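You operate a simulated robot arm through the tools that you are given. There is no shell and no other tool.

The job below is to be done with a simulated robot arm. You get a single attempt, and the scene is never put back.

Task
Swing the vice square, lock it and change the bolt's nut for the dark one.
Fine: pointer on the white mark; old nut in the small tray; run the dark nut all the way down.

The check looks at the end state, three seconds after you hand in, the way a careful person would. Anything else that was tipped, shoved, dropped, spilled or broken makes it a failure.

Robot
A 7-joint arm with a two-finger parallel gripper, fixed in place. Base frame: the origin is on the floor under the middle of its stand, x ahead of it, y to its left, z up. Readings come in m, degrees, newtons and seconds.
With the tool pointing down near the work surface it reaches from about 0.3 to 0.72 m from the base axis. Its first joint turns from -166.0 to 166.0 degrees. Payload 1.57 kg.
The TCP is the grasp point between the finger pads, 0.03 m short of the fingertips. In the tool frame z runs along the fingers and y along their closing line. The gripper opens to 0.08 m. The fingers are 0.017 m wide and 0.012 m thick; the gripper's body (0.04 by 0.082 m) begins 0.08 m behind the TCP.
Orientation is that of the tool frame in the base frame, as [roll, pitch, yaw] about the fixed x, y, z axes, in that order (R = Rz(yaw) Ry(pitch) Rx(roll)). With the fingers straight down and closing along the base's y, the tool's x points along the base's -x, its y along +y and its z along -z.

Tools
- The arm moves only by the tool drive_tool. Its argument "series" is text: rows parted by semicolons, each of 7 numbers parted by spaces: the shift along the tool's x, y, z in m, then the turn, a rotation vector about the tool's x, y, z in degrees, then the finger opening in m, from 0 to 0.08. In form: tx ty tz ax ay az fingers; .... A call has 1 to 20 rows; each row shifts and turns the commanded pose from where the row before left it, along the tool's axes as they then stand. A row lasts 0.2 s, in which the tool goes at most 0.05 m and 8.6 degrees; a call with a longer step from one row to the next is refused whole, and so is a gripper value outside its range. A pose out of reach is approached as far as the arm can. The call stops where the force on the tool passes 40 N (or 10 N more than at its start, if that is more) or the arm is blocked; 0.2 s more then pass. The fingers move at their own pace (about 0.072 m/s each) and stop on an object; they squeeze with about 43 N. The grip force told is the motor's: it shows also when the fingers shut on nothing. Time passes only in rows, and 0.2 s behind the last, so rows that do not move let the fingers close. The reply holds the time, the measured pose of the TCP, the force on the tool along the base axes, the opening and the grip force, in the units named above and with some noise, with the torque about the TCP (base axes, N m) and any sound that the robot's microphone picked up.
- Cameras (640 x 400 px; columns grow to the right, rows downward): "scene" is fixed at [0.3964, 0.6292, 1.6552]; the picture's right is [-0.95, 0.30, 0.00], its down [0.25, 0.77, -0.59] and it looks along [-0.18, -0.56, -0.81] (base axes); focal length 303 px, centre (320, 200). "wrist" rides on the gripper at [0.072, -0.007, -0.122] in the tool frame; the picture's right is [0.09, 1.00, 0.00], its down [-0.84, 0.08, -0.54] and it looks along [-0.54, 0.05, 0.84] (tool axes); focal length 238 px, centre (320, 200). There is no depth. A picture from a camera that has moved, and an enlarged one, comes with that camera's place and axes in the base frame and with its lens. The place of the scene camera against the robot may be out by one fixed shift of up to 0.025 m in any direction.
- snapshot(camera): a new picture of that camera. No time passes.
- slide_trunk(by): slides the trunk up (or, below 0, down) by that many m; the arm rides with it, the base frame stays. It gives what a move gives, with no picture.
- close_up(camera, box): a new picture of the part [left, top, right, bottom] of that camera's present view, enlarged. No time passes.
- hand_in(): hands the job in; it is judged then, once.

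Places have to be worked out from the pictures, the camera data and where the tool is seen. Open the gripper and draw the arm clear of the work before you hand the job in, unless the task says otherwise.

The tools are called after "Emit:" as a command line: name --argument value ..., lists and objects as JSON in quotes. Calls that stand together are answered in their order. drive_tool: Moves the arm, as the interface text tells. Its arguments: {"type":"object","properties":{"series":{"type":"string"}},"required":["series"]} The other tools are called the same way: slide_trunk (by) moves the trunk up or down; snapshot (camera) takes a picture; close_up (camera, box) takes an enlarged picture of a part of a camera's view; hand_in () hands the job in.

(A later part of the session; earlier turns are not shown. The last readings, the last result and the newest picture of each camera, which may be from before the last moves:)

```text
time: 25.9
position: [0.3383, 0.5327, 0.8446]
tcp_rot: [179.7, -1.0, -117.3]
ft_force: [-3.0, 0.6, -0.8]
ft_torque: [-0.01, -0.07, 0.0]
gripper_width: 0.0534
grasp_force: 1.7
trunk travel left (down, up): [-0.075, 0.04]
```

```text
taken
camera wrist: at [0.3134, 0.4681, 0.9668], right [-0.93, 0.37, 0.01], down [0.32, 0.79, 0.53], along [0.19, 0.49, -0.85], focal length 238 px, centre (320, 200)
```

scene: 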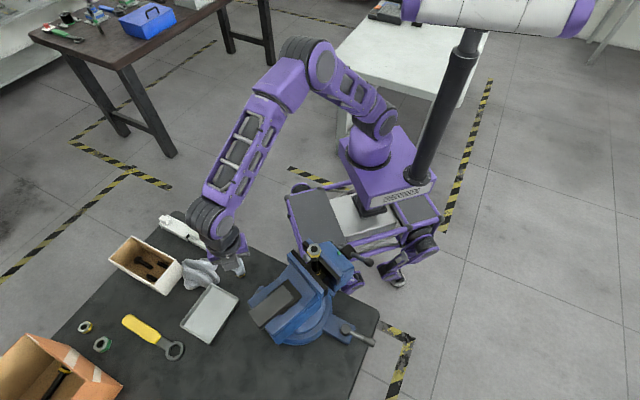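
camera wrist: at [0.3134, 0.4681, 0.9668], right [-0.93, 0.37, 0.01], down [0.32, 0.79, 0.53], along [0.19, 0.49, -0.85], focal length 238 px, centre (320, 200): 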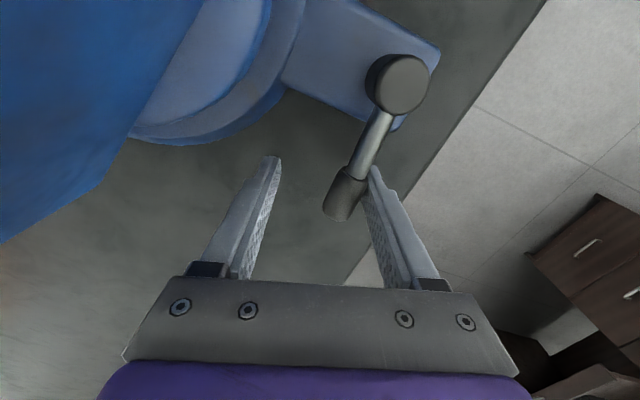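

About 84° turned so far. I'll keep the tool's yaw now (to keep the camera clear of the jaws) and push a bit further to find the stop.

Emit:
drive_tool --series "0.001 -0.005 0 0 0 0 0.05; 0.001 -0.005 0 0 0 0 0.05; 0.0015 -0.005 0 0 0 0 0.05; 0.002 -0.005 0 0 0 0 0.05; 0 0 0 0 0 0 0.05"

Emit:
snapshot --camera "wrist"

Emit:
close_up --camera "scene" --box '[240, 230, 420, 370]'

```text
time: 26.7
position: [0.3414, 0.5304, 0.8451]
tcp_rot: [179.1, -0.7, -117.0]
ft_force: [-6.6, 6.6, -1.7]
ft_torque: [-0.1, 0.01, -0.15]
gripper_width: 0.058
grasp_force: 4.4
trunk travel left (down, up): [-0.075, 0.04]
stopped in row 4: the force on the tool passed its limit at 45 N (the readings are from after the stop); the commanded pose is now the measured one
```

```text
taken
camera wrist: at [0.3175, 0.4638, 0.9672], right [-0.93, 0.37, 0.02], down [0.32, 0.78, 0.53], along [0.18, 0.5, -0.85], focal length 238 px, centre (320, 200)
```

wrist: 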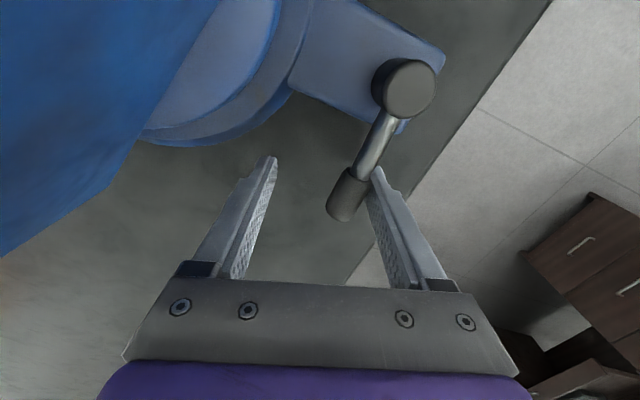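

```text
2.86 times, centred on (330, 300) of scene
camera zoom: at [0.3964, 0.6292, 1.6552], right [-0.95, 0.3, 0.0], down [0.25, 0.77, -0.59], along [-0.18, -0.56, -0.81], focal length 867 px, centre (291, -86)
```

zoom: 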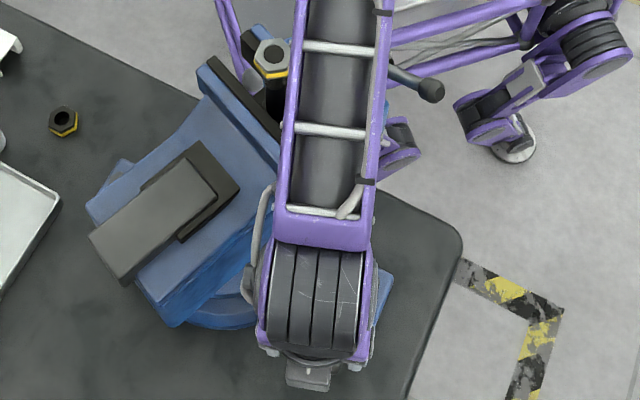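

The lever has reached a stop about 88° clockwise from where it was. I'll withdraw upward, go back to the vice's tail with closed fingers and test whether it swings now.

Emit:
drive_tool --series "0 0.006 0 0 0 0 0.05; 0 0.006 0 0 0 0 0.05; 0 0 -0.045 0 0 0 0.05; 0 0 -0.045 0 0 0 0.05; 0 0 -0.045 0 0 0 0.05; 0 0 -0.045 0 0 0 0.05; 0 0 -0.045 0 0 0 0.05; 0 0 -0.045 0 0 0 0.03; 0 0 0 0 0 -6.75 0; 0 0 0 0 0 -6.75 0; 0 0 0 0 0 -6.75 0; 0 0 0 0 0 -6.75 0; 0.034 -0.026 0 0 0 0 0; 0.034 -0.026 0 0 0 0 0; 0.034 -0.026 0 0 0 0 0; 0.034 -0.026 0 0 0 0 0; 0.034 -0.026 0 0 0 0 0; 0.034 -0.026 0 0 0 0 0; 0 0 0 0 0 0 0"

Emit:
snapshot --camera "wrist"

Emit:
close_up --camera "scene" --box '[240, 230, 420, 370]'

```text
time: 30.7
position: [0.4941, 0.3312, 1.1146]
tcp_rot: [178.9, -0.2, -90.1]
ft_force: [-0.5, 0.3, 0.5]
ft_torque: [0.0, -0.01, -0.01]
gripper_width: 0.0
grasp_force: 21.2
trunk travel left (down, up): [-0.075, 0.04]
```

```text
taken
camera wrist: at [0.5022, 0.26, 1.2351], right [-1.0, -0.09, 0.02], down [-0.07, 0.84, 0.54], along [-0.06, 0.54, -0.84], focal length 238 px, centre (320, 200)
```

wrist: 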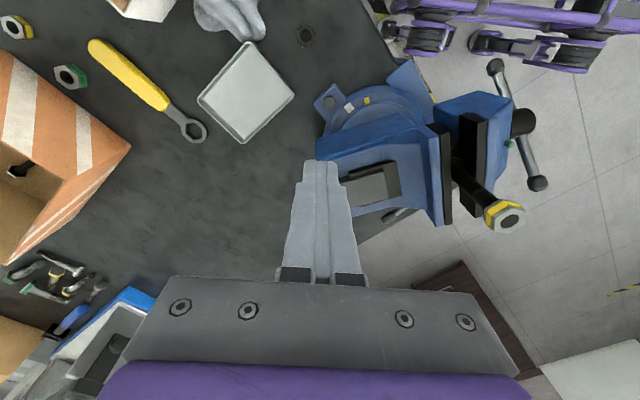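

```text
2.86 times, centred on (330, 300) of scene
camera zoom: at [0.3964, 0.6292, 1.6552], right [-0.95, 0.3, 0.0], down [0.25, 0.77, -0.59], along [-0.18, -0.56, -0.81], focal length 867 px, centre (291, -86)
```

zoom: 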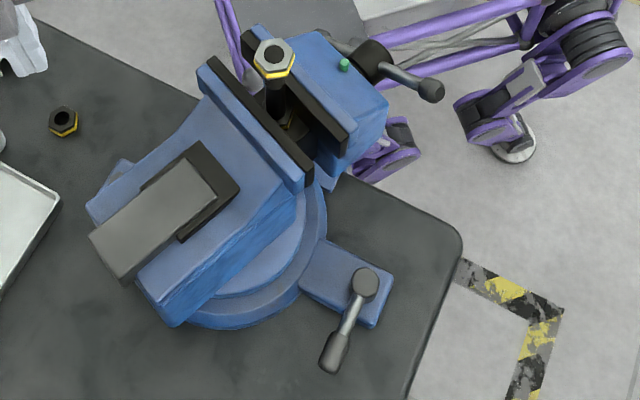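

The lever now stands square to its lug and the vice hasn't moved. I'll go down beside the tail again and push in +y.

Emit:
drive_tool --series "0 0.006 0.04 0 0 0 0; 0 0 0.04 0 0 0 0; 0 0 0.04 0 0 0 0; 0 0 0.04 0 0 0 0; 0 0 0.024 0 0 0 0; -0.015 0 0 0 0 0 0; -0.015 0 0 0 0 0 0; -0.004 0 0 0 0 0 0; -0.004 0 0 0 0 0 0; -0.004 0 0 0 0 0 0; -0.004 0 0 0 0 0 0; 0 0 0 0 0 0 0"

Emit:
snapshot --camera "wrist"

```text
time: 33.3
position: [0.485, 0.374, 0.9303]
tcp_rot: [179.1, -0.3, -90.1]
ft_force: [8.9, -7.6, 2.5]
ft_torque: [0.11, 0.1, 0.01]
gripper_width: 0.0
grasp_force: 21.0
trunk travel left (down, up): [-0.075, 0.04]
```

```text
taken
camera wrist: at [0.495, 0.3029, 1.0519], right [-1.0, -0.09, 0.02], down [-0.07, 0.84, 0.54], along [-0.06, 0.54, -0.84], focal length 238 px, centre (320, 200)
```

wrist: 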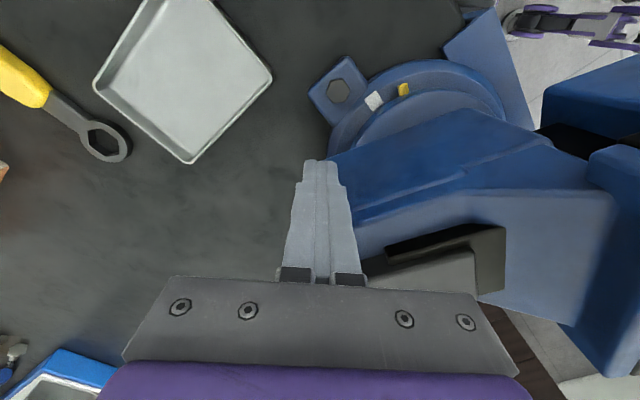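

The pointer has moved closer to the mark at only ~12 N, so the lever's starting position was the locked one; after swinging I must return it there. I'll keep pushing slowly.

Emit:
drive_tool --series "-0.004 0 0 0 0 0 0; -0.004 0 0 0 0 0 0; -0.004 0 0 0 0 0 0; -0.004 0 0 0 0 0 0; 0 0 0 0 0 0 0"

Emit:
close_up --camera "wrist" --box '[300, 30, 460, 150]'

```text
time: 34.5
position: [0.4843, 0.3929, 0.9289]
tcp_rot: [178.9, -0.2, -90.0]
ft_force: [14.7, -5.3, 1.5]
ft_torque: [0.05, 0.13, -0.06]
gripper_width: 0.0
grasp_force: 21.8
trunk travel left (down, up): [-0.075, 0.04]
```

```text
3.33 times, centred on (380, 90) of wrist
camera zoom: at [0.4944, 0.3213, 1.0508], right [-1.0, -0.09, 0.02], down [-0.07, 0.84, 0.54], along [-0.07, 0.54, -0.84], focal length 794 px, centre (120, 567)
```

zoom: 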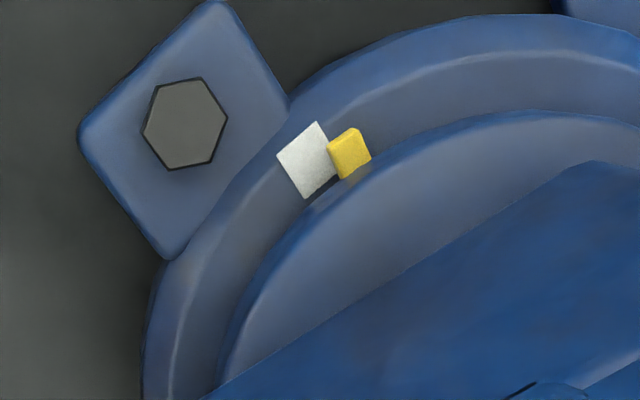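

The pointer is now just right of the white mark, with roughly 7° to go (about 12 mm of push). I'll push 6 mm then look again.

Emit:
drive_tool --series "-0.002 0 0 0 0 0 0; -0.002 0 0 0 0 0 0; -0.002 0 0 0 0 0 0; 0 0 0 0 0 0 0"

Emit:
close_up --camera "wrist" --box '[320, 40, 420, 110]'

```text
time: 35.5
position: [0.4831, 0.3992, 0.9284]
tcp_rot: [178.7, -0.2, -89.9]
ft_force: [1.4, 0.3, -0.9]
ft_torque: [-0.01, -0.01, 0.01]
gripper_width: 0.0
grasp_force: 21.4
trunk travel left (down, up): [-0.075, 0.04]
```

```text
5.71 times, centred on (370, 75) of wrist
camera zoom: at [0.4927, 0.328, 1.0503], right [-1.0, -0.09, 0.02], down [-0.07, 0.84, 0.54], along [-0.07, 0.54, -0.84], focal length 1362 px, centre (34, 914)
```

zoom: 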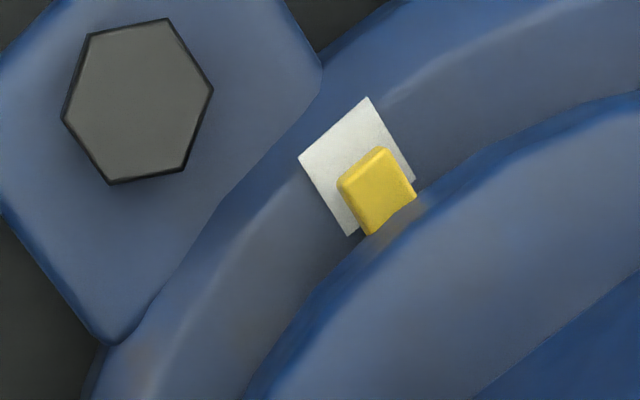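

The pointer now sits over the white mark, about centred with some parallax. I'll back off and look straight down on the mark to judge it properly.

Emit:
drive_tool --series "0.015 0 0 0 0 0 0; 0.02 0 0 0 0 0 0; 0 0 -0.045 0 0 0 0; 0 0 -0.045 0 0 0 0; 0 0 -0.045 0 0 0 0; -0.025 0.026 0 0 0 0 0; -0.025 0.026 0 0 0 0 0; 0 0 0 0 0 0 0"

Emit:
close_up --camera "wrist" --box '[270, 10, 360, 80]'

Emit:
close_up --camera "scene" --box '[240, 230, 420, 370]'

```text
time: 37.3
position: [0.4346, 0.4139, 1.0644]
tcp_rot: [179.0, -0.2, -90.1]
ft_force: [-0.4, 0.2, -0.3]
ft_torque: [-0.01, 0.0, 0.01]
gripper_width: 0.0
grasp_force: 20.8
trunk travel left (down, up): [-0.075, 0.04]
```

```text
5.71 times, centred on (315, 45) of wrist
camera zoom: at [0.444, 0.3421, 1.1863], right [-1.0, -0.09, 0.02], down [-0.07, 0.84, 0.54], along [-0.06, 0.54, -0.84], focal length 1362 px, centre (349, 1086)
```

zoom: 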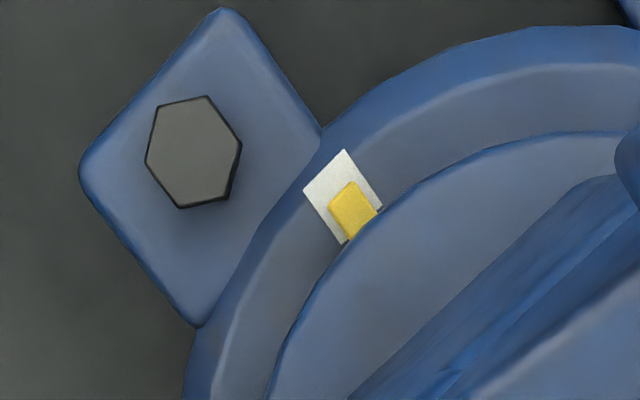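

```text
2.86 times, centred on (330, 300) of scene
camera zoom: at [0.3964, 0.6292, 1.6552], right [-0.95, 0.3, 0.0], down [0.25, 0.77, -0.59], along [-0.18, -0.56, -0.81], focal length 867 px, centre (291, -86)
```

zoom: 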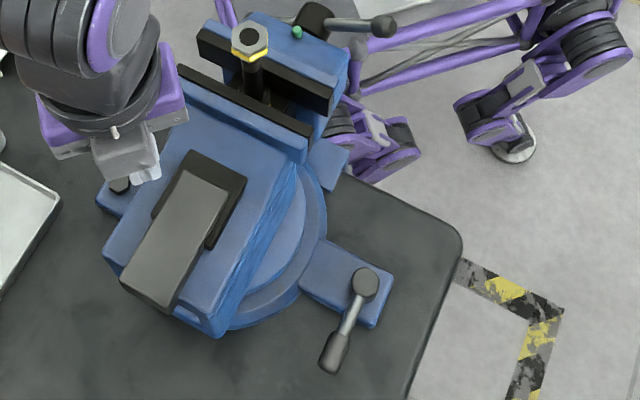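

From straight above, the pointer looks centred on the white patch. I'll zoom in closer to measure it.

Emit:
close_up --camera "wrist" --box '[302, 26, 334, 56]'

```text
13.33 times, centred on (318, 41) of wrist
camera zoom: at [0.444, 0.3421, 1.1863], right [-1.0, -0.09, 0.02], down [-0.07, 0.84, 0.54], along [-0.06, 0.54, -0.84], focal length 3178 px, centre (347, 2320)
```

zoom: 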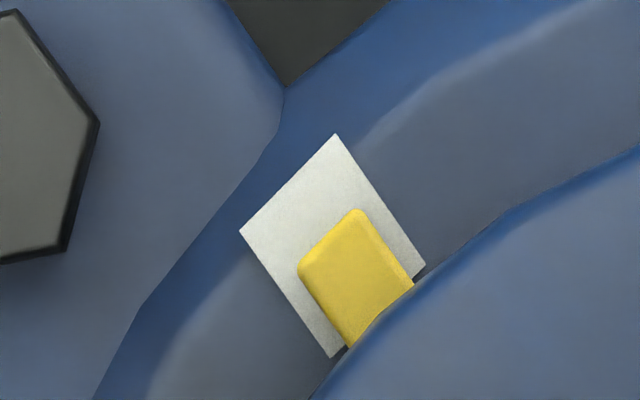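

The pointer is centred on the mark to within about 0.3°. Now I'll go back above the lever (now at about 47°, handle near (0.326, 0.540)) with fingers open to turn it back to its locked position.

Emit:
drive_tool --series "0 0 -0.04 0 0 0 0.02; 0 0 -0.04 0 0 0 0.05; -0.0315 0.0272 0 0 0 0 0.05; -0.0315 0.0272 0 0 0 0 0.05; -0.0315 0.0272 0 0 0 0 0.05; -0.0315 0.0272 0 0 0 0 0.05; 0 0 0 0 0 6.75 0.05; 0 0 0 0 0 6.75 0.05; 0 0 0 0 0 6.75 0.05; 0 0 0 0 0 6.75 0.05; 0 0 0.045 0 0 0 0.05; 0 0 0.045 0 0 0 0.05; 0 0 0.045 0 0 0 0.05; 0 0 0.04 0 0 0 0.05; 0 0 0 0 0 0 0.05"

Emit:
snapshot --camera "wrist"

Emit:
snapshot --camera "scene"

```text
time: 40.5
position: [0.3245, 0.5386, 0.9702]
tcp_rot: [179.2, -0.6, -117.1]
ft_force: [-0.2, 0.4, -0.1]
ft_torque: [-0.03, -0.01, 0.04]
gripper_width: 0.0499
grasp_force: 0.1
trunk travel left (down, up): [-0.075, 0.04]
```

```text
taken
camera wrist: at [0.3008, 0.4716, 1.0923], right [-0.93, 0.37, 0.01], down [0.32, 0.78, 0.53], along [0.19, 0.5, -0.85], focal length 238 px, centre (320, 200)
```

wrist: 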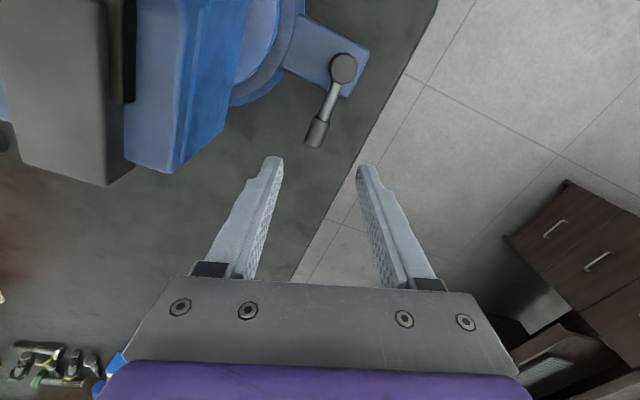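

```text
taken
```

scene: 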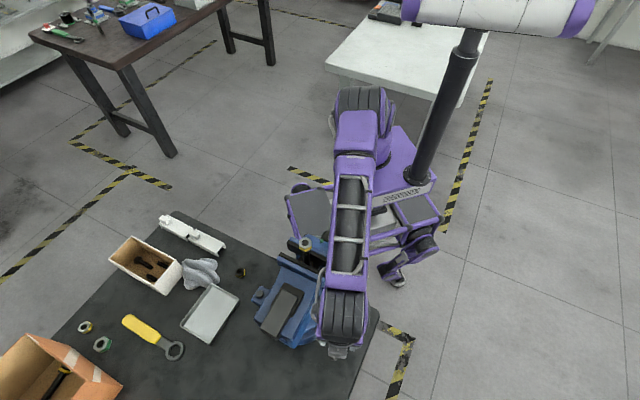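

The handle again lies between the fingers. I'll descend to it.

Emit:
drive_tool --series "0 0 0.04 0 0 0 0.05; 0 0 0.04 0 0 0 0.05; 0 0 0.025 0 0 0 0.05; 0 0 0.02 0 0 0 0.05; 0 0 0 0 0 0 0.05"

Emit:
snapshot --camera "wrist"

Emit:
close_up --camera "scene" --box '[240, 200, 420, 370]'

```text
time: 41.7
position: [0.323, 0.5383, 0.8467]
tcp_rot: [179.2, -0.5, -117.2]
ft_force: [0.3, 0.4, 0.4]
ft_torque: [0.03, -0.01, -0.01]
gripper_width: 0.0502
grasp_force: 0.0
trunk travel left (down, up): [-0.075, 0.04]
```

```text
taken
camera wrist: at [0.298, 0.4718, 0.968], right [-0.93, 0.37, 0.01], down [0.32, 0.78, 0.53], along [0.19, 0.5, -0.85], focal length 238 px, centre (320, 200)
```

wrist: 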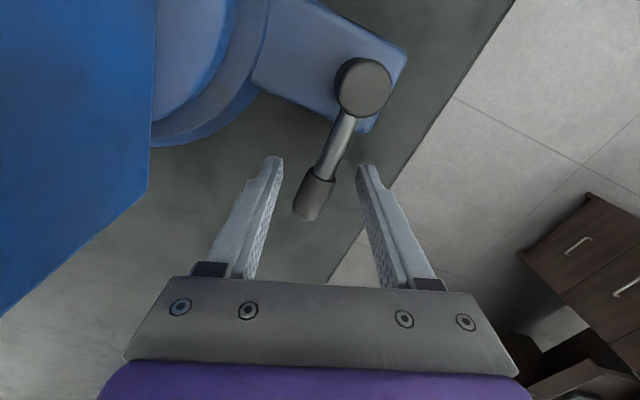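

```text
2.35 times, centred on (330, 285) of scene
camera zoom: at [0.3964, 0.6292, 1.6552], right [-0.95, 0.3, 0.0], down [0.25, 0.77, -0.59], along [-0.18, -0.56, -0.81], focal length 714 px, centre (296, 0)
```

zoom: 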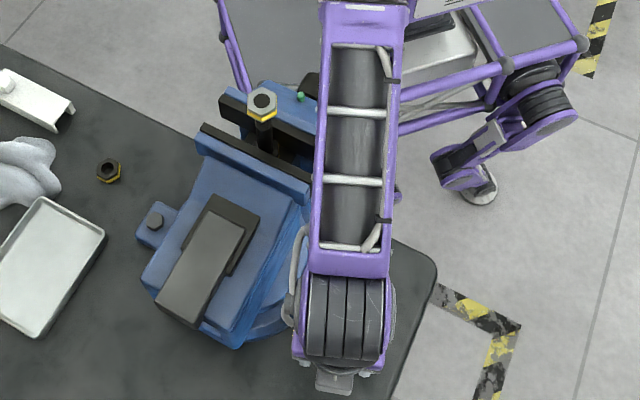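

I'll take up the gap and then follow the arc counter-clockwise about the pivot, turning the tool along with it.

Emit:
drive_tool --series "0 0.006 0 0 0 0 0.05; 0 0.0075 0 0 0 0 0.05; 0.0003 0.0079 0 0 0 -8 0.05; 0.0003 0.0079 0 0 0 -8 0.05; 0.0003 0.0079 0 0 0 -8 0.05; 0.0003 0.0079 0 0 0 -8 0.05; 0 0 0 0 0 0 0.05"

Emit:
snapshot --camera "wrist"

```text
time: 43.3
position: [0.2788, 0.5516, 0.8471]
tcp_rot: [179.0, -0.1, -84.9]
ft_force: [1.7, 0.0, -0.8]
ft_torque: [-0.02, 0.02, -0.03]
gripper_width: 0.0515
grasp_force: 0.8
trunk travel left (down, up): [-0.075, 0.04]
```

```text
taken
camera wrist: at [0.2949, 0.4816, 0.9681], right [-0.98, -0.18, 0.02], down [-0.14, 0.83, 0.54], along [-0.11, 0.53, -0.84], focal length 238 px, centre (320, 200)
```

wrist: 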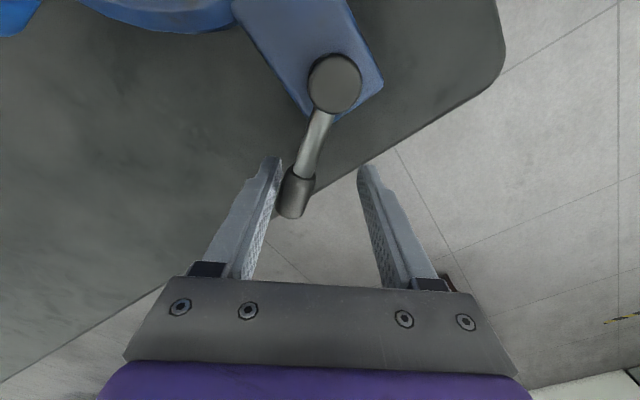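

The lever is following with ~2 N. I continue the arc toward the locked end.

Emit:
drive_tool --series "0.0003 0.0079 0 0 0 -8 0.05; 0.0003 0.0079 0 0 0 -8 0.05; 0.0003 0.0079 0 0 0 -8 0.05; 0.0003 0.0079 0 0 0 -8 0.05; 0 0 0 0 0 0 0.05"

Emit:
snapshot --camera "wrist"

```text
time: 44.5
position: [0.2499, 0.542, 0.8474]
tcp_rot: [179.1, 0.4, -53.0]
ft_force: [2.1, 0.9, 0.7]
ft_torque: [0.05, -0.04, -0.02]
gripper_width: 0.0517
grasp_force: 0.9
trunk travel left (down, up): [-0.075, 0.04]
```

```text
taken
camera wrist: at [0.3013, 0.4892, 0.9683], right [-0.74, -0.67, 0.01], down [-0.56, 0.62, 0.55], along [-0.38, 0.4, -0.83], focal length 238 px, centre (320, 200)
```

wrist: 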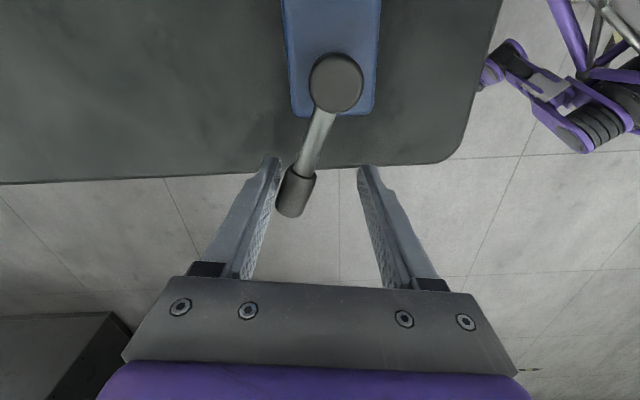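

About 23° remain to the locked end. I'll push on in smaller steps until the stop resists firmly.

Emit:
drive_tool --series "0.0003 0.0079 0 0 0 -8 0.05; 0 0.004 0 0 0 0 0.05; 0 0.004 0 0 0 0 0.05; 0 0.004 0 0 0 0 0.05; 0 0.003 0 0 0 0 0.05; 0 0.003 0 0 0 0 0.05; 0 0 0 0 0 0 0.05"

Emit:
snapshot --camera "wrist"

```text
time: 46.1
position: [0.231, 0.5232, 0.8476]
tcp_rot: [179.1, 0.5, -45.1]
ft_force: [1.5, 2.8, 0.3]
ft_torque: [-0.01, 0.01, 0.0]
gripper_width: 0.052
grasp_force: 1.0
trunk travel left (down, up): [-0.075, 0.04]
```

```text
taken
camera wrist: at [0.2895, 0.4785, 0.9688], right [-0.64, -0.77, 0.01], down [-0.64, 0.54, 0.55], along [-0.43, 0.34, -0.83], focal length 238 px, centre (320, 200)
```

wrist: 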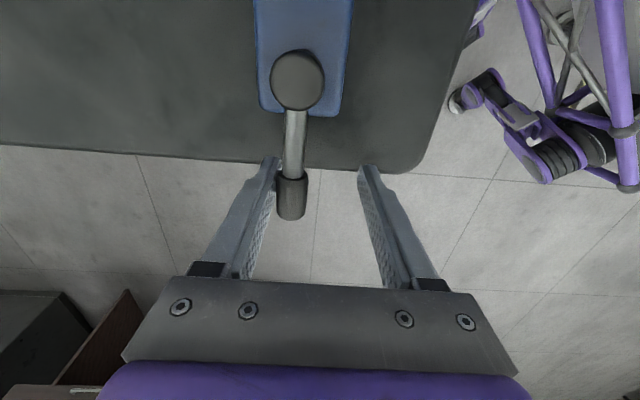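

Nearly there; I'll press on to the hard stop as before (it had shown ~22 N at TCP (0.223, 0.519)).

Emit:
drive_tool --series "0 0.003 0 0 0 0 0.05; 0 0.003 0 0 0 0 0.05; 0 0.003 0 0 0 0 0.05; 0 0.002 0 0 0 0 0.05; 0 0 0 0 0 0 0.05"

Emit:
snapshot --camera "wrist"

```text
time: 47.3
position: [0.2255, 0.5163, 0.8481]
tcp_rot: [179.3, 0.5, -45.0]
ft_force: [9.8, 17.7, -0.3]
ft_torque: [0.16, 0.16, 0.28]
gripper_width: 0.0679
grasp_force: 9.6
trunk travel left (down, up): [-0.075, 0.04]
```

```text
taken
camera wrist: at [0.283, 0.4719, 0.9688], right [-0.64, -0.77, 0.01], down [-0.64, 0.54, 0.55], along [-0.43, 0.35, -0.83], focal length 238 px, centre (320, 200)
```

wrist: 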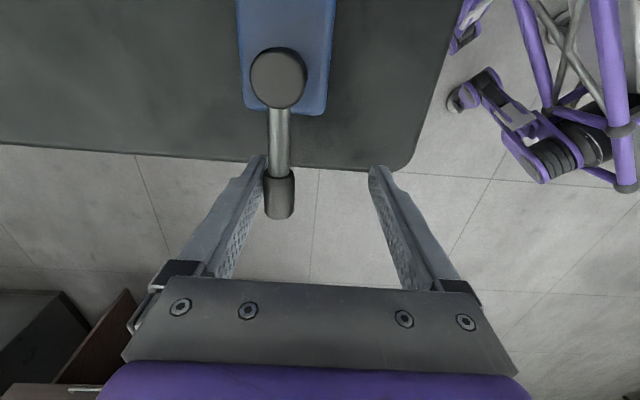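

The lever is hard against its original (locked) stop at ~20 N. I'll back off, rise, turn the hand back to yaw -90 and look down on the bolt's nut and the mark.

Emit:
drive_tool --series "0 -0.009 0 0 0 0 0.05; 0 -0.009 0 0 0 0 0.05; 0 0 -0.045 0 0 0 0.05; 0 0 -0.045 0 0 0 0.05; 0 0 -0.045 0 0 0 0.05; 0 0 -0.045 0 0 0 0.05; 0 0 -0.045 0 0 0 0.05; 0 0 -0.045 0 0 0 0.05; 0 0 -0.045 0 0 0 0.05; 0 0 -0.035 0 0 0 0.05; 0 0 0 0 0 7.5 0.05; 0 0 0 0 0 7.5 0.05; 0 0 0 0 0 7.5 0.06; 0 0 0 0 0 7.5 0.07; 0 0 0 0 0 7.5 0.08; 0 0 0 0 0 7.5 0.08; 0 0 0 0 0 0 0.08"

Emit:
close_up --camera "scene" --box '[240, 200, 420, 370]'

```text
time: 50.9
position: [0.2426, 0.5308, 1.1983]
tcp_rot: [179.1, -0.2, -90.1]
ft_force: [-0.2, 0.1, -0.4]
ft_torque: [0.0, 0.02, -0.04]
gripper_width: 0.0799
grasp_force: 0.1
trunk travel left (down, up): [-0.075, 0.04]
```

```text
2.35 times, centred on (330, 285) of scene
camera zoom: at [0.3964, 0.6292, 1.6552], right [-0.95, 0.3, 0.0], down [0.25, 0.77, -0.59], along [-0.18, -0.56, -0.81], focal length 714 px, centre (296, 0)
```

zoom: 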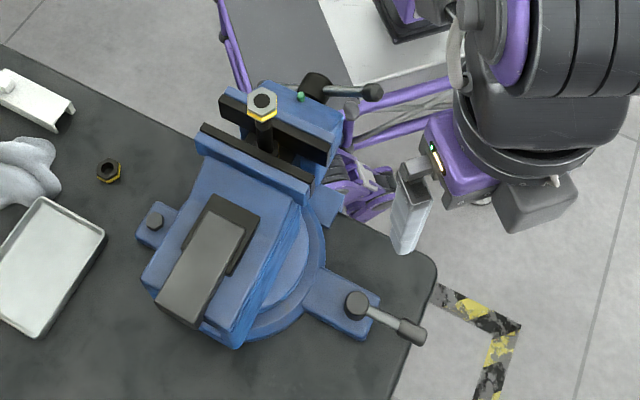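

The vice is square and the lever is back in place. I'll move so the wrist camera sits over the nut.

Emit:
drive_tool --series "0.035 -0.0285 0 0 0 0 0.08; 0.035 -0.0285 0 0 0 0 0.08; 0.035 -0.0285 0 0 0 0 0.08; 0 0 0 0 0 0 0.08"

Emit:
snapshot --camera "wrist"

Emit:
close_up --camera "wrist" --box '[270, 0, 370, 90]'

```text
time: 51.9
position: [0.3283, 0.4245, 1.1959]
tcp_rot: [179.0, -0.1, -90.0]
ft_force: [0.6, -0.1, 0.3]
ft_torque: [0.04, 0.03, 0.02]
gripper_width: 0.0802
grasp_force: 0.0
trunk travel left (down, up): [-0.075, 0.04]
```

```text
taken
camera wrist: at [0.3376, 0.3539, 1.3171], right [-1.0, -0.09, 0.02], down [-0.07, 0.84, 0.54], along [-0.06, 0.54, -0.84], focal length 238 px, centre (320, 200)
```

wrist: 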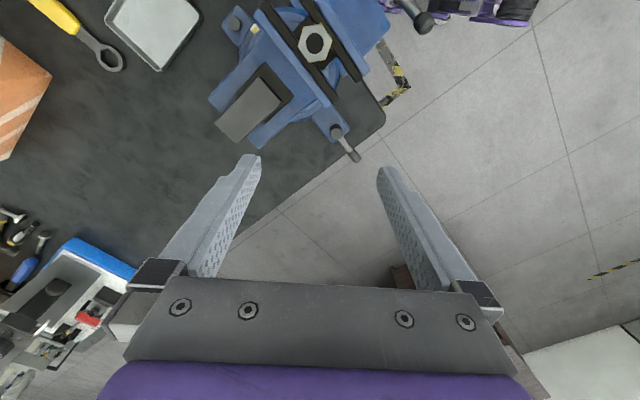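

```text
4.44 times, centred on (320, 45) of wrist
camera zoom: at [0.3376, 0.3539, 1.3171], right [-1.0, -0.09, 0.02], down [-0.07, 0.84, 0.54], along [-0.06, 0.54, -0.84], focal length 1059 px, centre (320, 889)
```

zoom: 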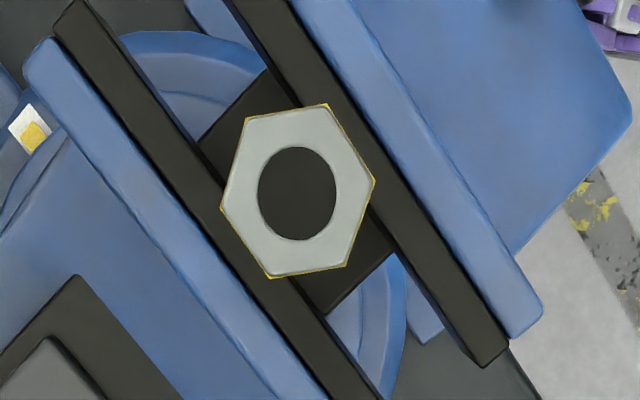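

The nut centre comes out at (0.338, 0.352), about 26 mm across flats with flat normals at 43.8°+60°k; the pointer is still on its mark. I'll move over the nut, remove the 1° tilt, and wind the wrist clockwise to yaw ≈134° so I have a long counter-clockwise stroke.

Emit:
drive_tool --series "0.036 -0.005 0 0.8 0 0 0.08; 0.0365 -0.0047 0 0 0 0 0.08; 0 0 0 0 0 8.5 0.08; 0 0 0 0 0 8.5 0.08; 0 0 0 0 0 8.5 0.08; 0 0 0 0 0 8.5 0.08; 0 0 0 0 0 8.5 0.08; 0 0 0 0 0 8.5 0.08; 0 0 0 0 0 8.5 0.08; 0 0 0 0 0 8.5 0.08; 0 0 0 0 0 8.5 0.08; 0 0 0 0 0 8.5 0.08; 0 0 0 0 0 8.5 0.08; 0 0 0 0 0 8.5 0.08; 0 0 0 0 0 8.5 0.08; 0 0 0 0 0 8.5 0.08; 0 0 0 0 0 8.5 0.08; 0 0 0 0 0 8.5 0.08; 0 0 0 0 0 0 0.08"

Emit:
snapshot --camera "wrist"

```text
time: 55.9
position: [0.3454, 0.3508, 1.1875]
tcp_rot: [-178.7, 0.1, 132.9]
ft_force: [-0.1, -0.5, 0.8]
ft_torque: [0.01, -0.01, -0.02]
gripper_width: 0.0798
grasp_force: 0.1
trunk travel left (down, up): [-0.075, 0.04]
```

```text
taken
camera wrist: at [0.2941, 0.4001, 1.3091], right [0.67, 0.75, -0.02], down [0.64, -0.55, 0.54], along [0.39, -0.37, -0.84], focal length 238 px, centre (320, 200)
```

wrist: 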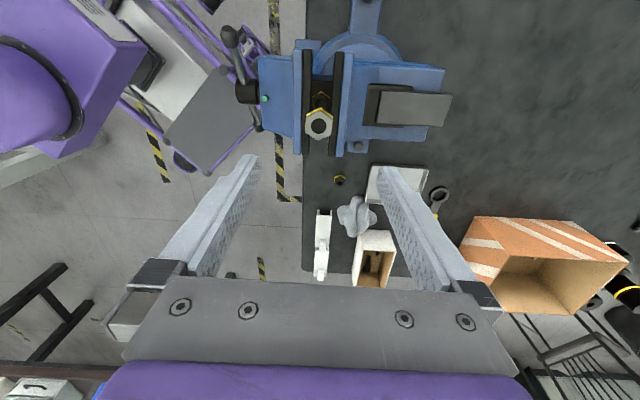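

The measured position is several millimetres from the commanded one, so I'll let a row pass to see whether it settles before trusting it.

Emit:
drive_tool --series "0 0 0 0 0 0 0.08; 0 0 0 0 0 0 0.08"

```text
time: 56.5
position: [0.3444, 0.3499, 1.1869]
tcp_rot: [-178.5, -0.1, 133.0]
ft_force: [-0.9, -0.1, -1.3]
ft_torque: [-0.01, -0.03, 0.0]
gripper_width: 0.0801
grasp_force: 0.2
trunk travel left (down, up): [-0.075, 0.04]
```

The steady offset with 1.4° tilt suggests the last wrist joint is at its limit here. I'll turn back counter-clockwise by 60° to yaw -166° (another flat-aligned angle) and check the pose.

Emit:
drive_tool --series "0 0 0 0 0 -8.54 0.08; 0 0 0 0 0 -8.54 0.08; 0 0 0 0 0 -8.54 0.08; 0 0 0 0 0 -8.54 0.08; 0 0 0 0 0 -8.54 0.08; 0 0 0 0 0 -8.54 0.08; 0 0 0 0 0 -8.54 0.08; 0 0 0 0 0 0 0.08; 0 0 0 0 0 0 0.08"

Emit:
snapshot --camera "wrist"

```text
time: 58.5
position: [0.3365, 0.3529, 1.1975]
tcp_rot: [-180.0, -0.3, -166.2]
ft_force: [0.7, -0.4, 0.1]
ft_torque: [0.01, 0.01, 0.01]
gripper_width: 0.0802
grasp_force: 0.3
trunk travel left (down, up): [-0.075, 0.04]
```

```text
taken
camera wrist: at [0.2699, 0.3305, 1.3189], right [-0.33, 0.95, 0.0], down [0.8, 0.28, 0.54], along [0.51, 0.17, -0.84], focal length 238 px, centre (320, 200)
```

wrist: 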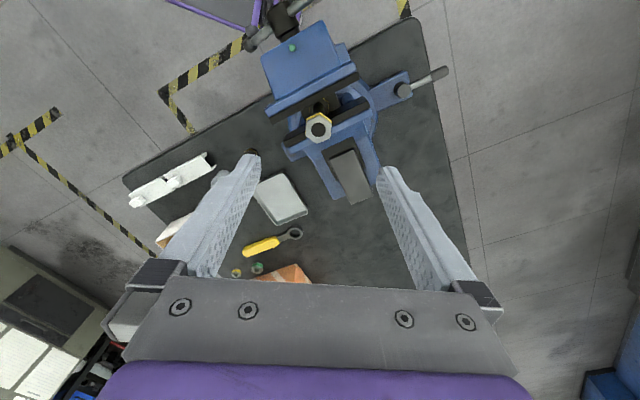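

The pose is accurate again at yaw -166° with the tool vertical. I'll zoom in on the nut to confirm its centre and flats relative to the fingers.

Emit:
close_up --camera "wrist" --box '[280, 95, 360, 155]'

```text
6.67 times, centred on (320, 125) of wrist
camera zoom: at [0.2699, 0.3305, 1.3189], right [-0.33, 0.95, 0.0], down [0.8, 0.28, 0.54], along [0.51, 0.17, -0.84], focal length 1589 px, centre (320, 700)
```

zoom: 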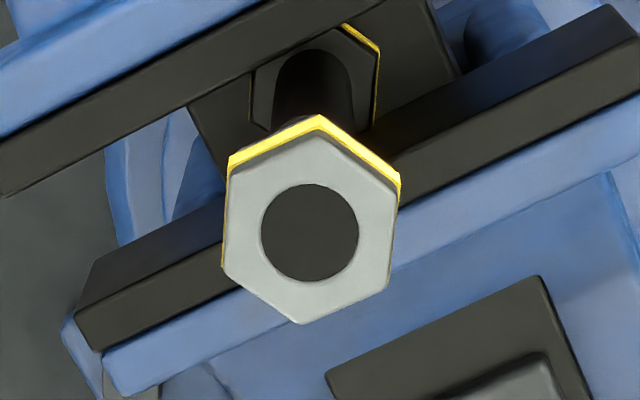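

Both views agree: nut centre (0.338, 0.352), top at z≈1.075, with flats facing the fingers. I'll descend to TCP z≈1.083 and close on the nut.

Emit:
drive_tool --series "-0.0012 -0.0012 0.04 0 0 0 0.08; 0 0 0.04 0 0 0 0.07; 0 0 0.0345 0 0 0 0.06; 0 0 0 0 0 0 0.04; 0 0 0 0 0 0 0.02; 0 0 0 0 0 0 0.0; 0 0 0 0 0 0 0.0; 0 0 0 0 0 0 0.0"

Emit:
close_up --camera "scene" --box '[260, 200, 380, 300]'

Emit:
snapshot --camera "wrist"

```text
time: 60.3
position: [0.3378, 0.3514, 1.0813]
tcp_rot: [-179.9, -0.3, -166.3]
ft_force: [-0.1, 2.1, -3.6]
ft_torque: [0.22, 0.0, -0.02]
gripper_width: 0.0248
grasp_force: 36.5
trunk travel left (down, up): [-0.075, 0.04]
```

```text
4.00 times, centred on (320, 250) of scene
camera zoom: at [0.3964, 0.6292, 1.6552], right [-0.95, 0.3, 0.0], down [0.25, 0.77, -0.59], along [-0.18, -0.56, -0.81], focal length 1214 px, centre (320, 0)
```

zoom: 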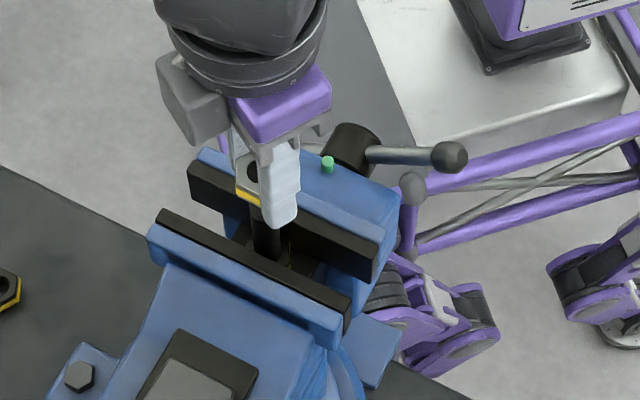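

```text
taken
camera wrist: at [0.27, 0.3283, 1.2031], right [-0.33, 0.95, 0.0], down [0.8, 0.28, 0.54], along [0.51, 0.17, -0.84], focal length 238 px, centre (320, 200)
```

wrist: 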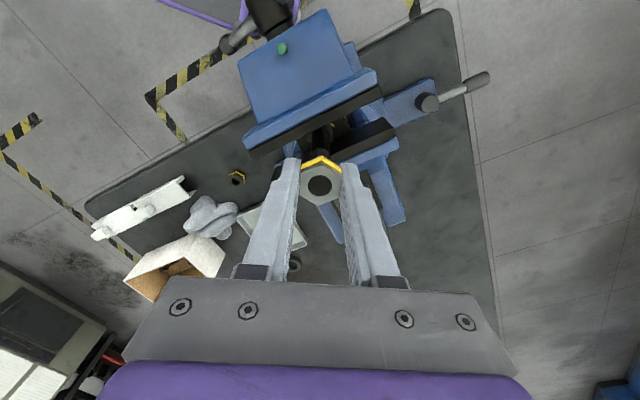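

The nut is gripped on its flats (opening 24.8 mm). I'll turn 30° counter-clockwise to feel the torque and see if it turns.

Emit:
drive_tool --series "0 0 0 0 0 -6 0; 0 0 0 0 0 -8 0; 0 0 0 0 0 -8 0; 0 0 0 0 0 -8 0; 0 0 0 0 0 0 0"

Emit:
snapshot --camera "wrist"

Emit:
close_up --camera "scene" --box '[280, 210, 360, 280]'

```text
time: 61.5
position: [0.3379, 0.3515, 1.0828]
tcp_rot: [180.0, -0.3, -136.3]
ft_force: [-2.7, -1.4, -3.6]
ft_torque: [-0.11, 0.33, 0.02]
gripper_width: 0.0247
grasp_force: 37.0
trunk travel left (down, up): [-0.075, 0.04]
```

```text
taken
camera wrist: at [0.2916, 0.2973, 1.2046], right [-0.76, 0.65, 0.0], down [0.55, 0.64, 0.54], along [0.35, 0.41, -0.84], focal length 238 px, centre (320, 200)
```

wrist: 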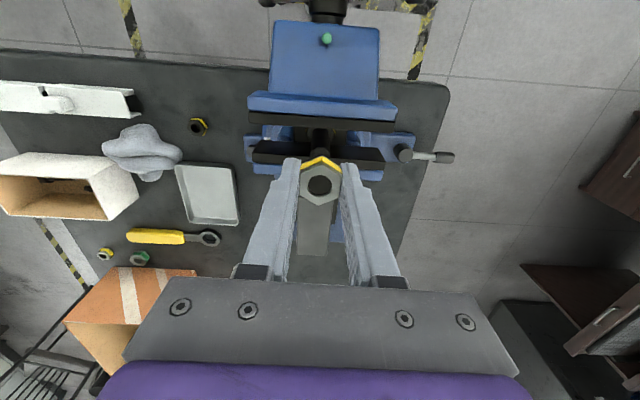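

```text
5.71 times, centred on (320, 245) of scene
camera zoom: at [0.3964, 0.6292, 1.6552], right [-0.95, 0.3, 0.0], down [0.25, 0.77, -0.59], along [-0.18, -0.56, -0.81], focal length 1734 px, centre (320, -57)
```

zoom: 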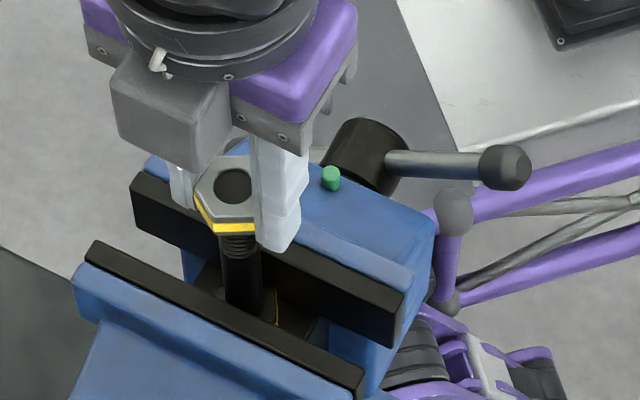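

The nut turns with the gripper easily, and z appears to have risen slightly. I'll turn another 60° without commanded lift and watch force and height to learn the pitch.

Emit:
drive_tool --series "0 0 0 0 0 -8.5 0; 0 0 0 0 0 -8.5 0; 0 0 0 0 0 -8.5 0; 0 0 0 0 0 -8.5 0; 0 0 0 0 0 -8.5 0; 0 0 0 0 0 -8.5 0; 0 0 0 0 0 -8.5 0; 0 0 0 0 0 0 0"

Emit:
close_up --camera "wrist" --box '[270, 130, 370, 220]'

Emit:
close_up --camera "scene" --box '[280, 210, 360, 280]'

```text
time: 63.3
position: [0.3379, 0.3516, 1.086]
tcp_rot: [-180.0, 0.0, -76.7]
ft_force: [-0.2, -1.4, 27.0]
ft_torque: [-0.09, 0.05, -0.04]
gripper_width: 0.0247
grasp_force: 36.9
trunk travel left (down, up): [-0.075, 0.04]
```

```text
4.44 times, centred on (320, 175) of wrist
camera zoom: at [0.3615, 0.2831, 1.2064], right [-0.95, -0.32, 0.0], down [-0.27, 0.8, 0.54], along [-0.17, 0.51, -0.84], focal length 1059 px, centre (320, 311)
```

zoom: 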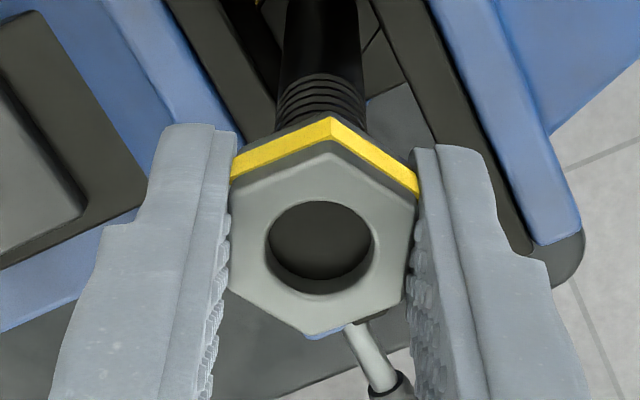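

```text
5.71 times, centred on (320, 245) of scene
camera zoom: at [0.3964, 0.6292, 1.6552], right [-0.95, 0.3, 0.0], down [0.25, 0.77, -0.59], along [-0.18, -0.56, -0.81], focal length 1734 px, centre (320, -57)
```

zoom: 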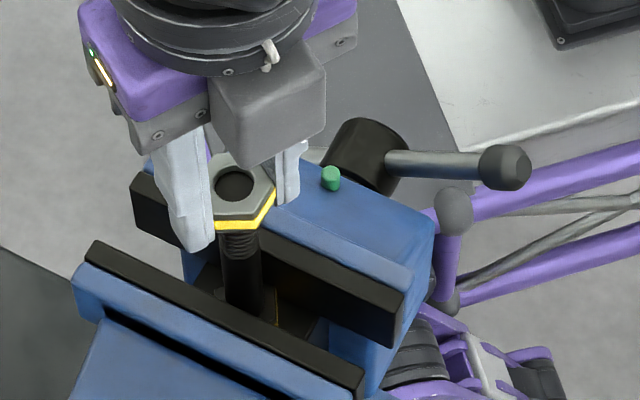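

The nut climbs about 5 mm per 90° (steep pitch, roughly 19 mm/turn) and is pushing the hand up at 27 N. I'll continue turning while lifting to match and relieve that.

Emit:
drive_tool --series "0 0 -0.001 0 0 -4 0; 0 0 -0.0012 0 0 -4 0; 0 0 -0.001 0 0 -8.5 0; 0 0 -0.0008 0 0 -8.5 0; 0 0 -0.0006 0 0 -8.5 0; 0 0 -0.0005 0 0 -8.5 0; 0 0 -0.0005 0 0 -8.5 0; 0 0 -0.0005 0 0 -8.5 0; 0 0 0 0 0 0 0"

Emit:
close_up --camera "scene" --box '[280, 210, 360, 280]'

Emit:
close_up --camera "wrist" --box '[270, 130, 370, 220]'

```text
time: 65.3
position: [0.3384, 0.3524, 1.0877]
tcp_rot: [179.6, 0.2, -17.6]
ft_force: [-4.2, -0.8, -9.8]
ft_torque: [0.04, 0.3, 0.02]
gripper_width: 0.0248
grasp_force: 37.0
trunk travel left (down, up): [-0.075, 0.04]
```

```text
5.71 times, centred on (320, 245) of scene
camera zoom: at [0.3964, 0.6292, 1.6552], right [-0.95, 0.3, 0.0], down [0.25, 0.77, -0.59], along [-0.18, -0.56, -0.81], focal length 1734 px, centre (320, -57)
```

zoom: 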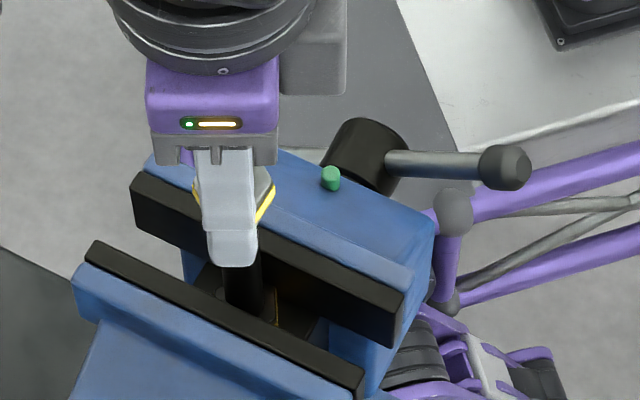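

```text
4.44 times, centred on (320, 175) of wrist
camera zoom: at [0.4102, 0.337, 1.2088], right [-0.21, -0.98, 0.01], down [-0.82, 0.18, 0.55], along [-0.53, 0.11, -0.84], focal length 1059 px, centre (320, 311)
```

zoom: 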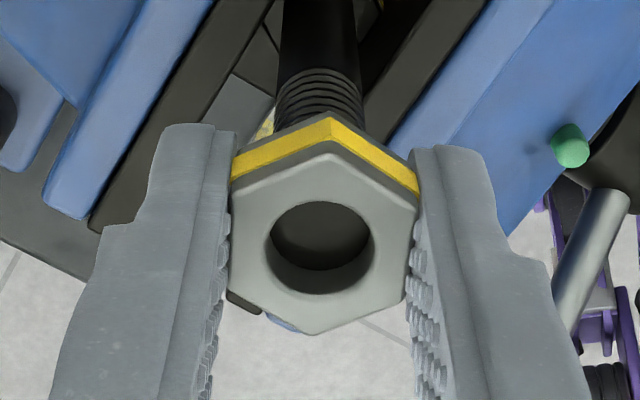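

The nut has risen about 6 mm in 150°. I'll continue counter-clockwise with a slightly smaller lift per degree, checking the wrist limit.

Emit:
drive_tool --series "0 0 -0.0001 0 0 -8.5 0; 0 0 -0.0002 0 0 -8.5 0; 0 0 -0.0003 0 0 -8.5 0; 0 0 -0.0003 0 0 -8.5 0; 0 0 -0.00035 0 0 -8.5 0; 0 0 -0.00035 0 0 -8.5 0; 0 0 -0.00035 0 0 -8.5 0; 0 0 0 0 0 0 0"

Emit:
close_up --camera "wrist" --box '[270, 130, 370, 220]'

Emit:
close_up --camera "scene" --box '[280, 210, 360, 280]'

```text
time: 67.1
position: [0.3394, 0.3501, 1.0915]
tcp_rot: [180.0, 0.1, 41.8]
ft_force: [-3.7, 2.0, -5.3]
ft_torque: [0.24, 0.29, 0.0]
gripper_width: 0.025
grasp_force: 36.8
trunk travel left (down, up): [-0.075, 0.04]
```

```text
4.44 times, centred on (320, 175) of wrist
camera zoom: at [0.3888, 0.4049, 1.2117], right [0.73, -0.68, 0.0], down [-0.57, -0.61, 0.55], along [-0.37, -0.4, -0.84], focal length 1059 px, centre (320, 311)
```

zoom: 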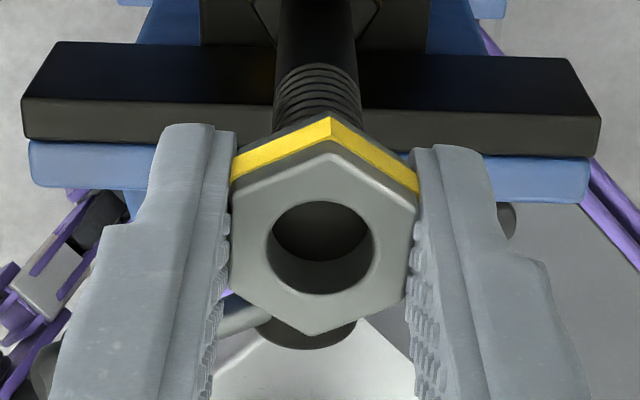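

```text
5.71 times, centred on (320, 245) of scene
camera zoom: at [0.3964, 0.6292, 1.6552], right [-0.95, 0.3, 0.0], down [0.25, 0.77, -0.59], along [-0.18, -0.56, -0.81], focal length 1734 px, centre (320, -57)
```

zoom: 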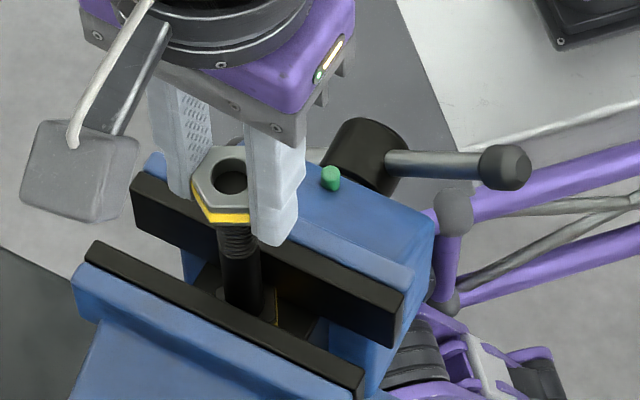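

The nut is up about 10 mm after 210°. I'll go on a further 34° with matching lift.

Emit:
drive_tool --series "0 0 -0.0004 0 0 -8.5 0; 0 0 -0.0004 0 0 -8.5 0; 0 0 -0.0004 0 0 -8.5 0; 0 0 -0.0004 0 0 -8.5 0; 0 0 0 0 0 0 0"

Emit:
close_up --camera "wrist" --box '[270, 130, 370, 220]'

Emit:
close_up --camera "scene" --box '[280, 210, 360, 280]'

```text
time: 68.3
position: [0.3381, 0.3523, 1.092]
tcp_rot: [-179.9, 0.2, 75.8]
ft_force: [-0.4, 3.6, 1.0]
ft_torque: [0.71, -0.1, 0.0]
gripper_width: 0.0247
grasp_force: 36.7
trunk travel left (down, up): [-0.075, 0.04]
```

```text
4.44 times, centred on (320, 175) of wrist
camera zoom: at [0.3504, 0.4239, 1.2136], right [0.99, -0.16, 0.0], down [-0.13, -0.83, 0.54], along [-0.09, -0.54, -0.84], focal length 1059 px, centre (320, 311)
```

zoom: 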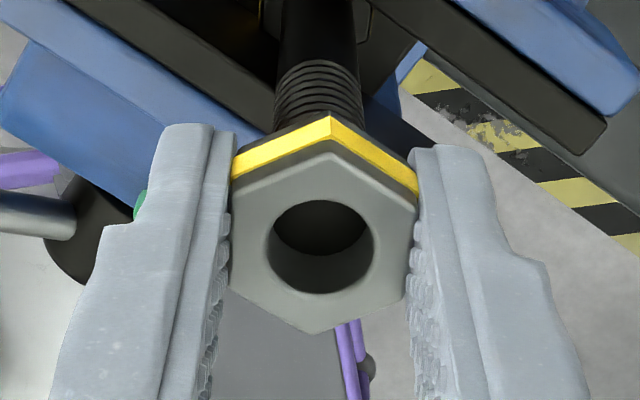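

```text
5.71 times, centred on (320, 245) of scene
camera zoom: at [0.3964, 0.6292, 1.6552], right [-0.95, 0.3, 0.0], down [0.25, 0.77, -0.59], along [-0.18, -0.56, -0.81], focal length 1734 px, centre (320, -57)
```

zoom: 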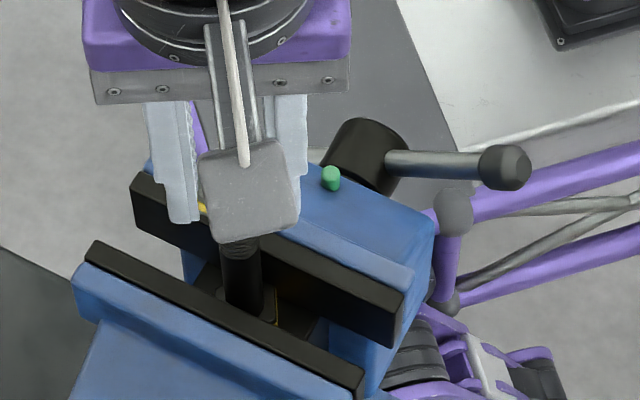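

The nut has risen ~11 mm and is near the bolt's end. I'll turn a further 17° and then try a gentle lift to feel whether it's free.

Emit:
drive_tool --series "0 0 -0.0004 0 0 -8.5 0; 0 0 -0.0004 0 0 -8.5 0; 0 0 0 0 0 0 0; 0 0 -0.001 0 0 0 0; 0 0 -0.001 0 0 0 0; 0 0 0 0 0 0 0"

Emit:
close_up --camera "wrist" --box '[270, 130, 370, 220]'

```text
time: 69.7
position: [0.3385, 0.3523, 1.094]
tcp_rot: [-179.8, 0.5, 92.7]
ft_force: [-6.3, 2.5, -22.8]
ft_torque: [0.5, 0.26, 0.05]
gripper_width: 0.0247
grasp_force: 36.4
trunk travel left (down, up): [-0.075, 0.04]
```

```text
4.44 times, centred on (320, 175) of wrist
camera zoom: at [0.3297, 0.4248, 1.2144], right [0.99, 0.14, -0.01], down [0.12, -0.83, 0.55], along [0.07, -0.54, -0.84], focal length 1059 px, centre (320, 311)
```

zoom: 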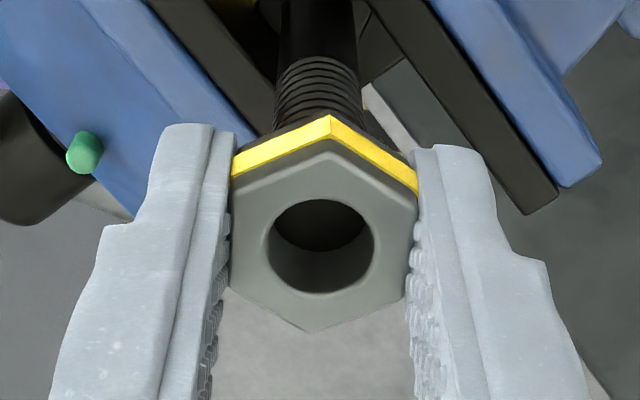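

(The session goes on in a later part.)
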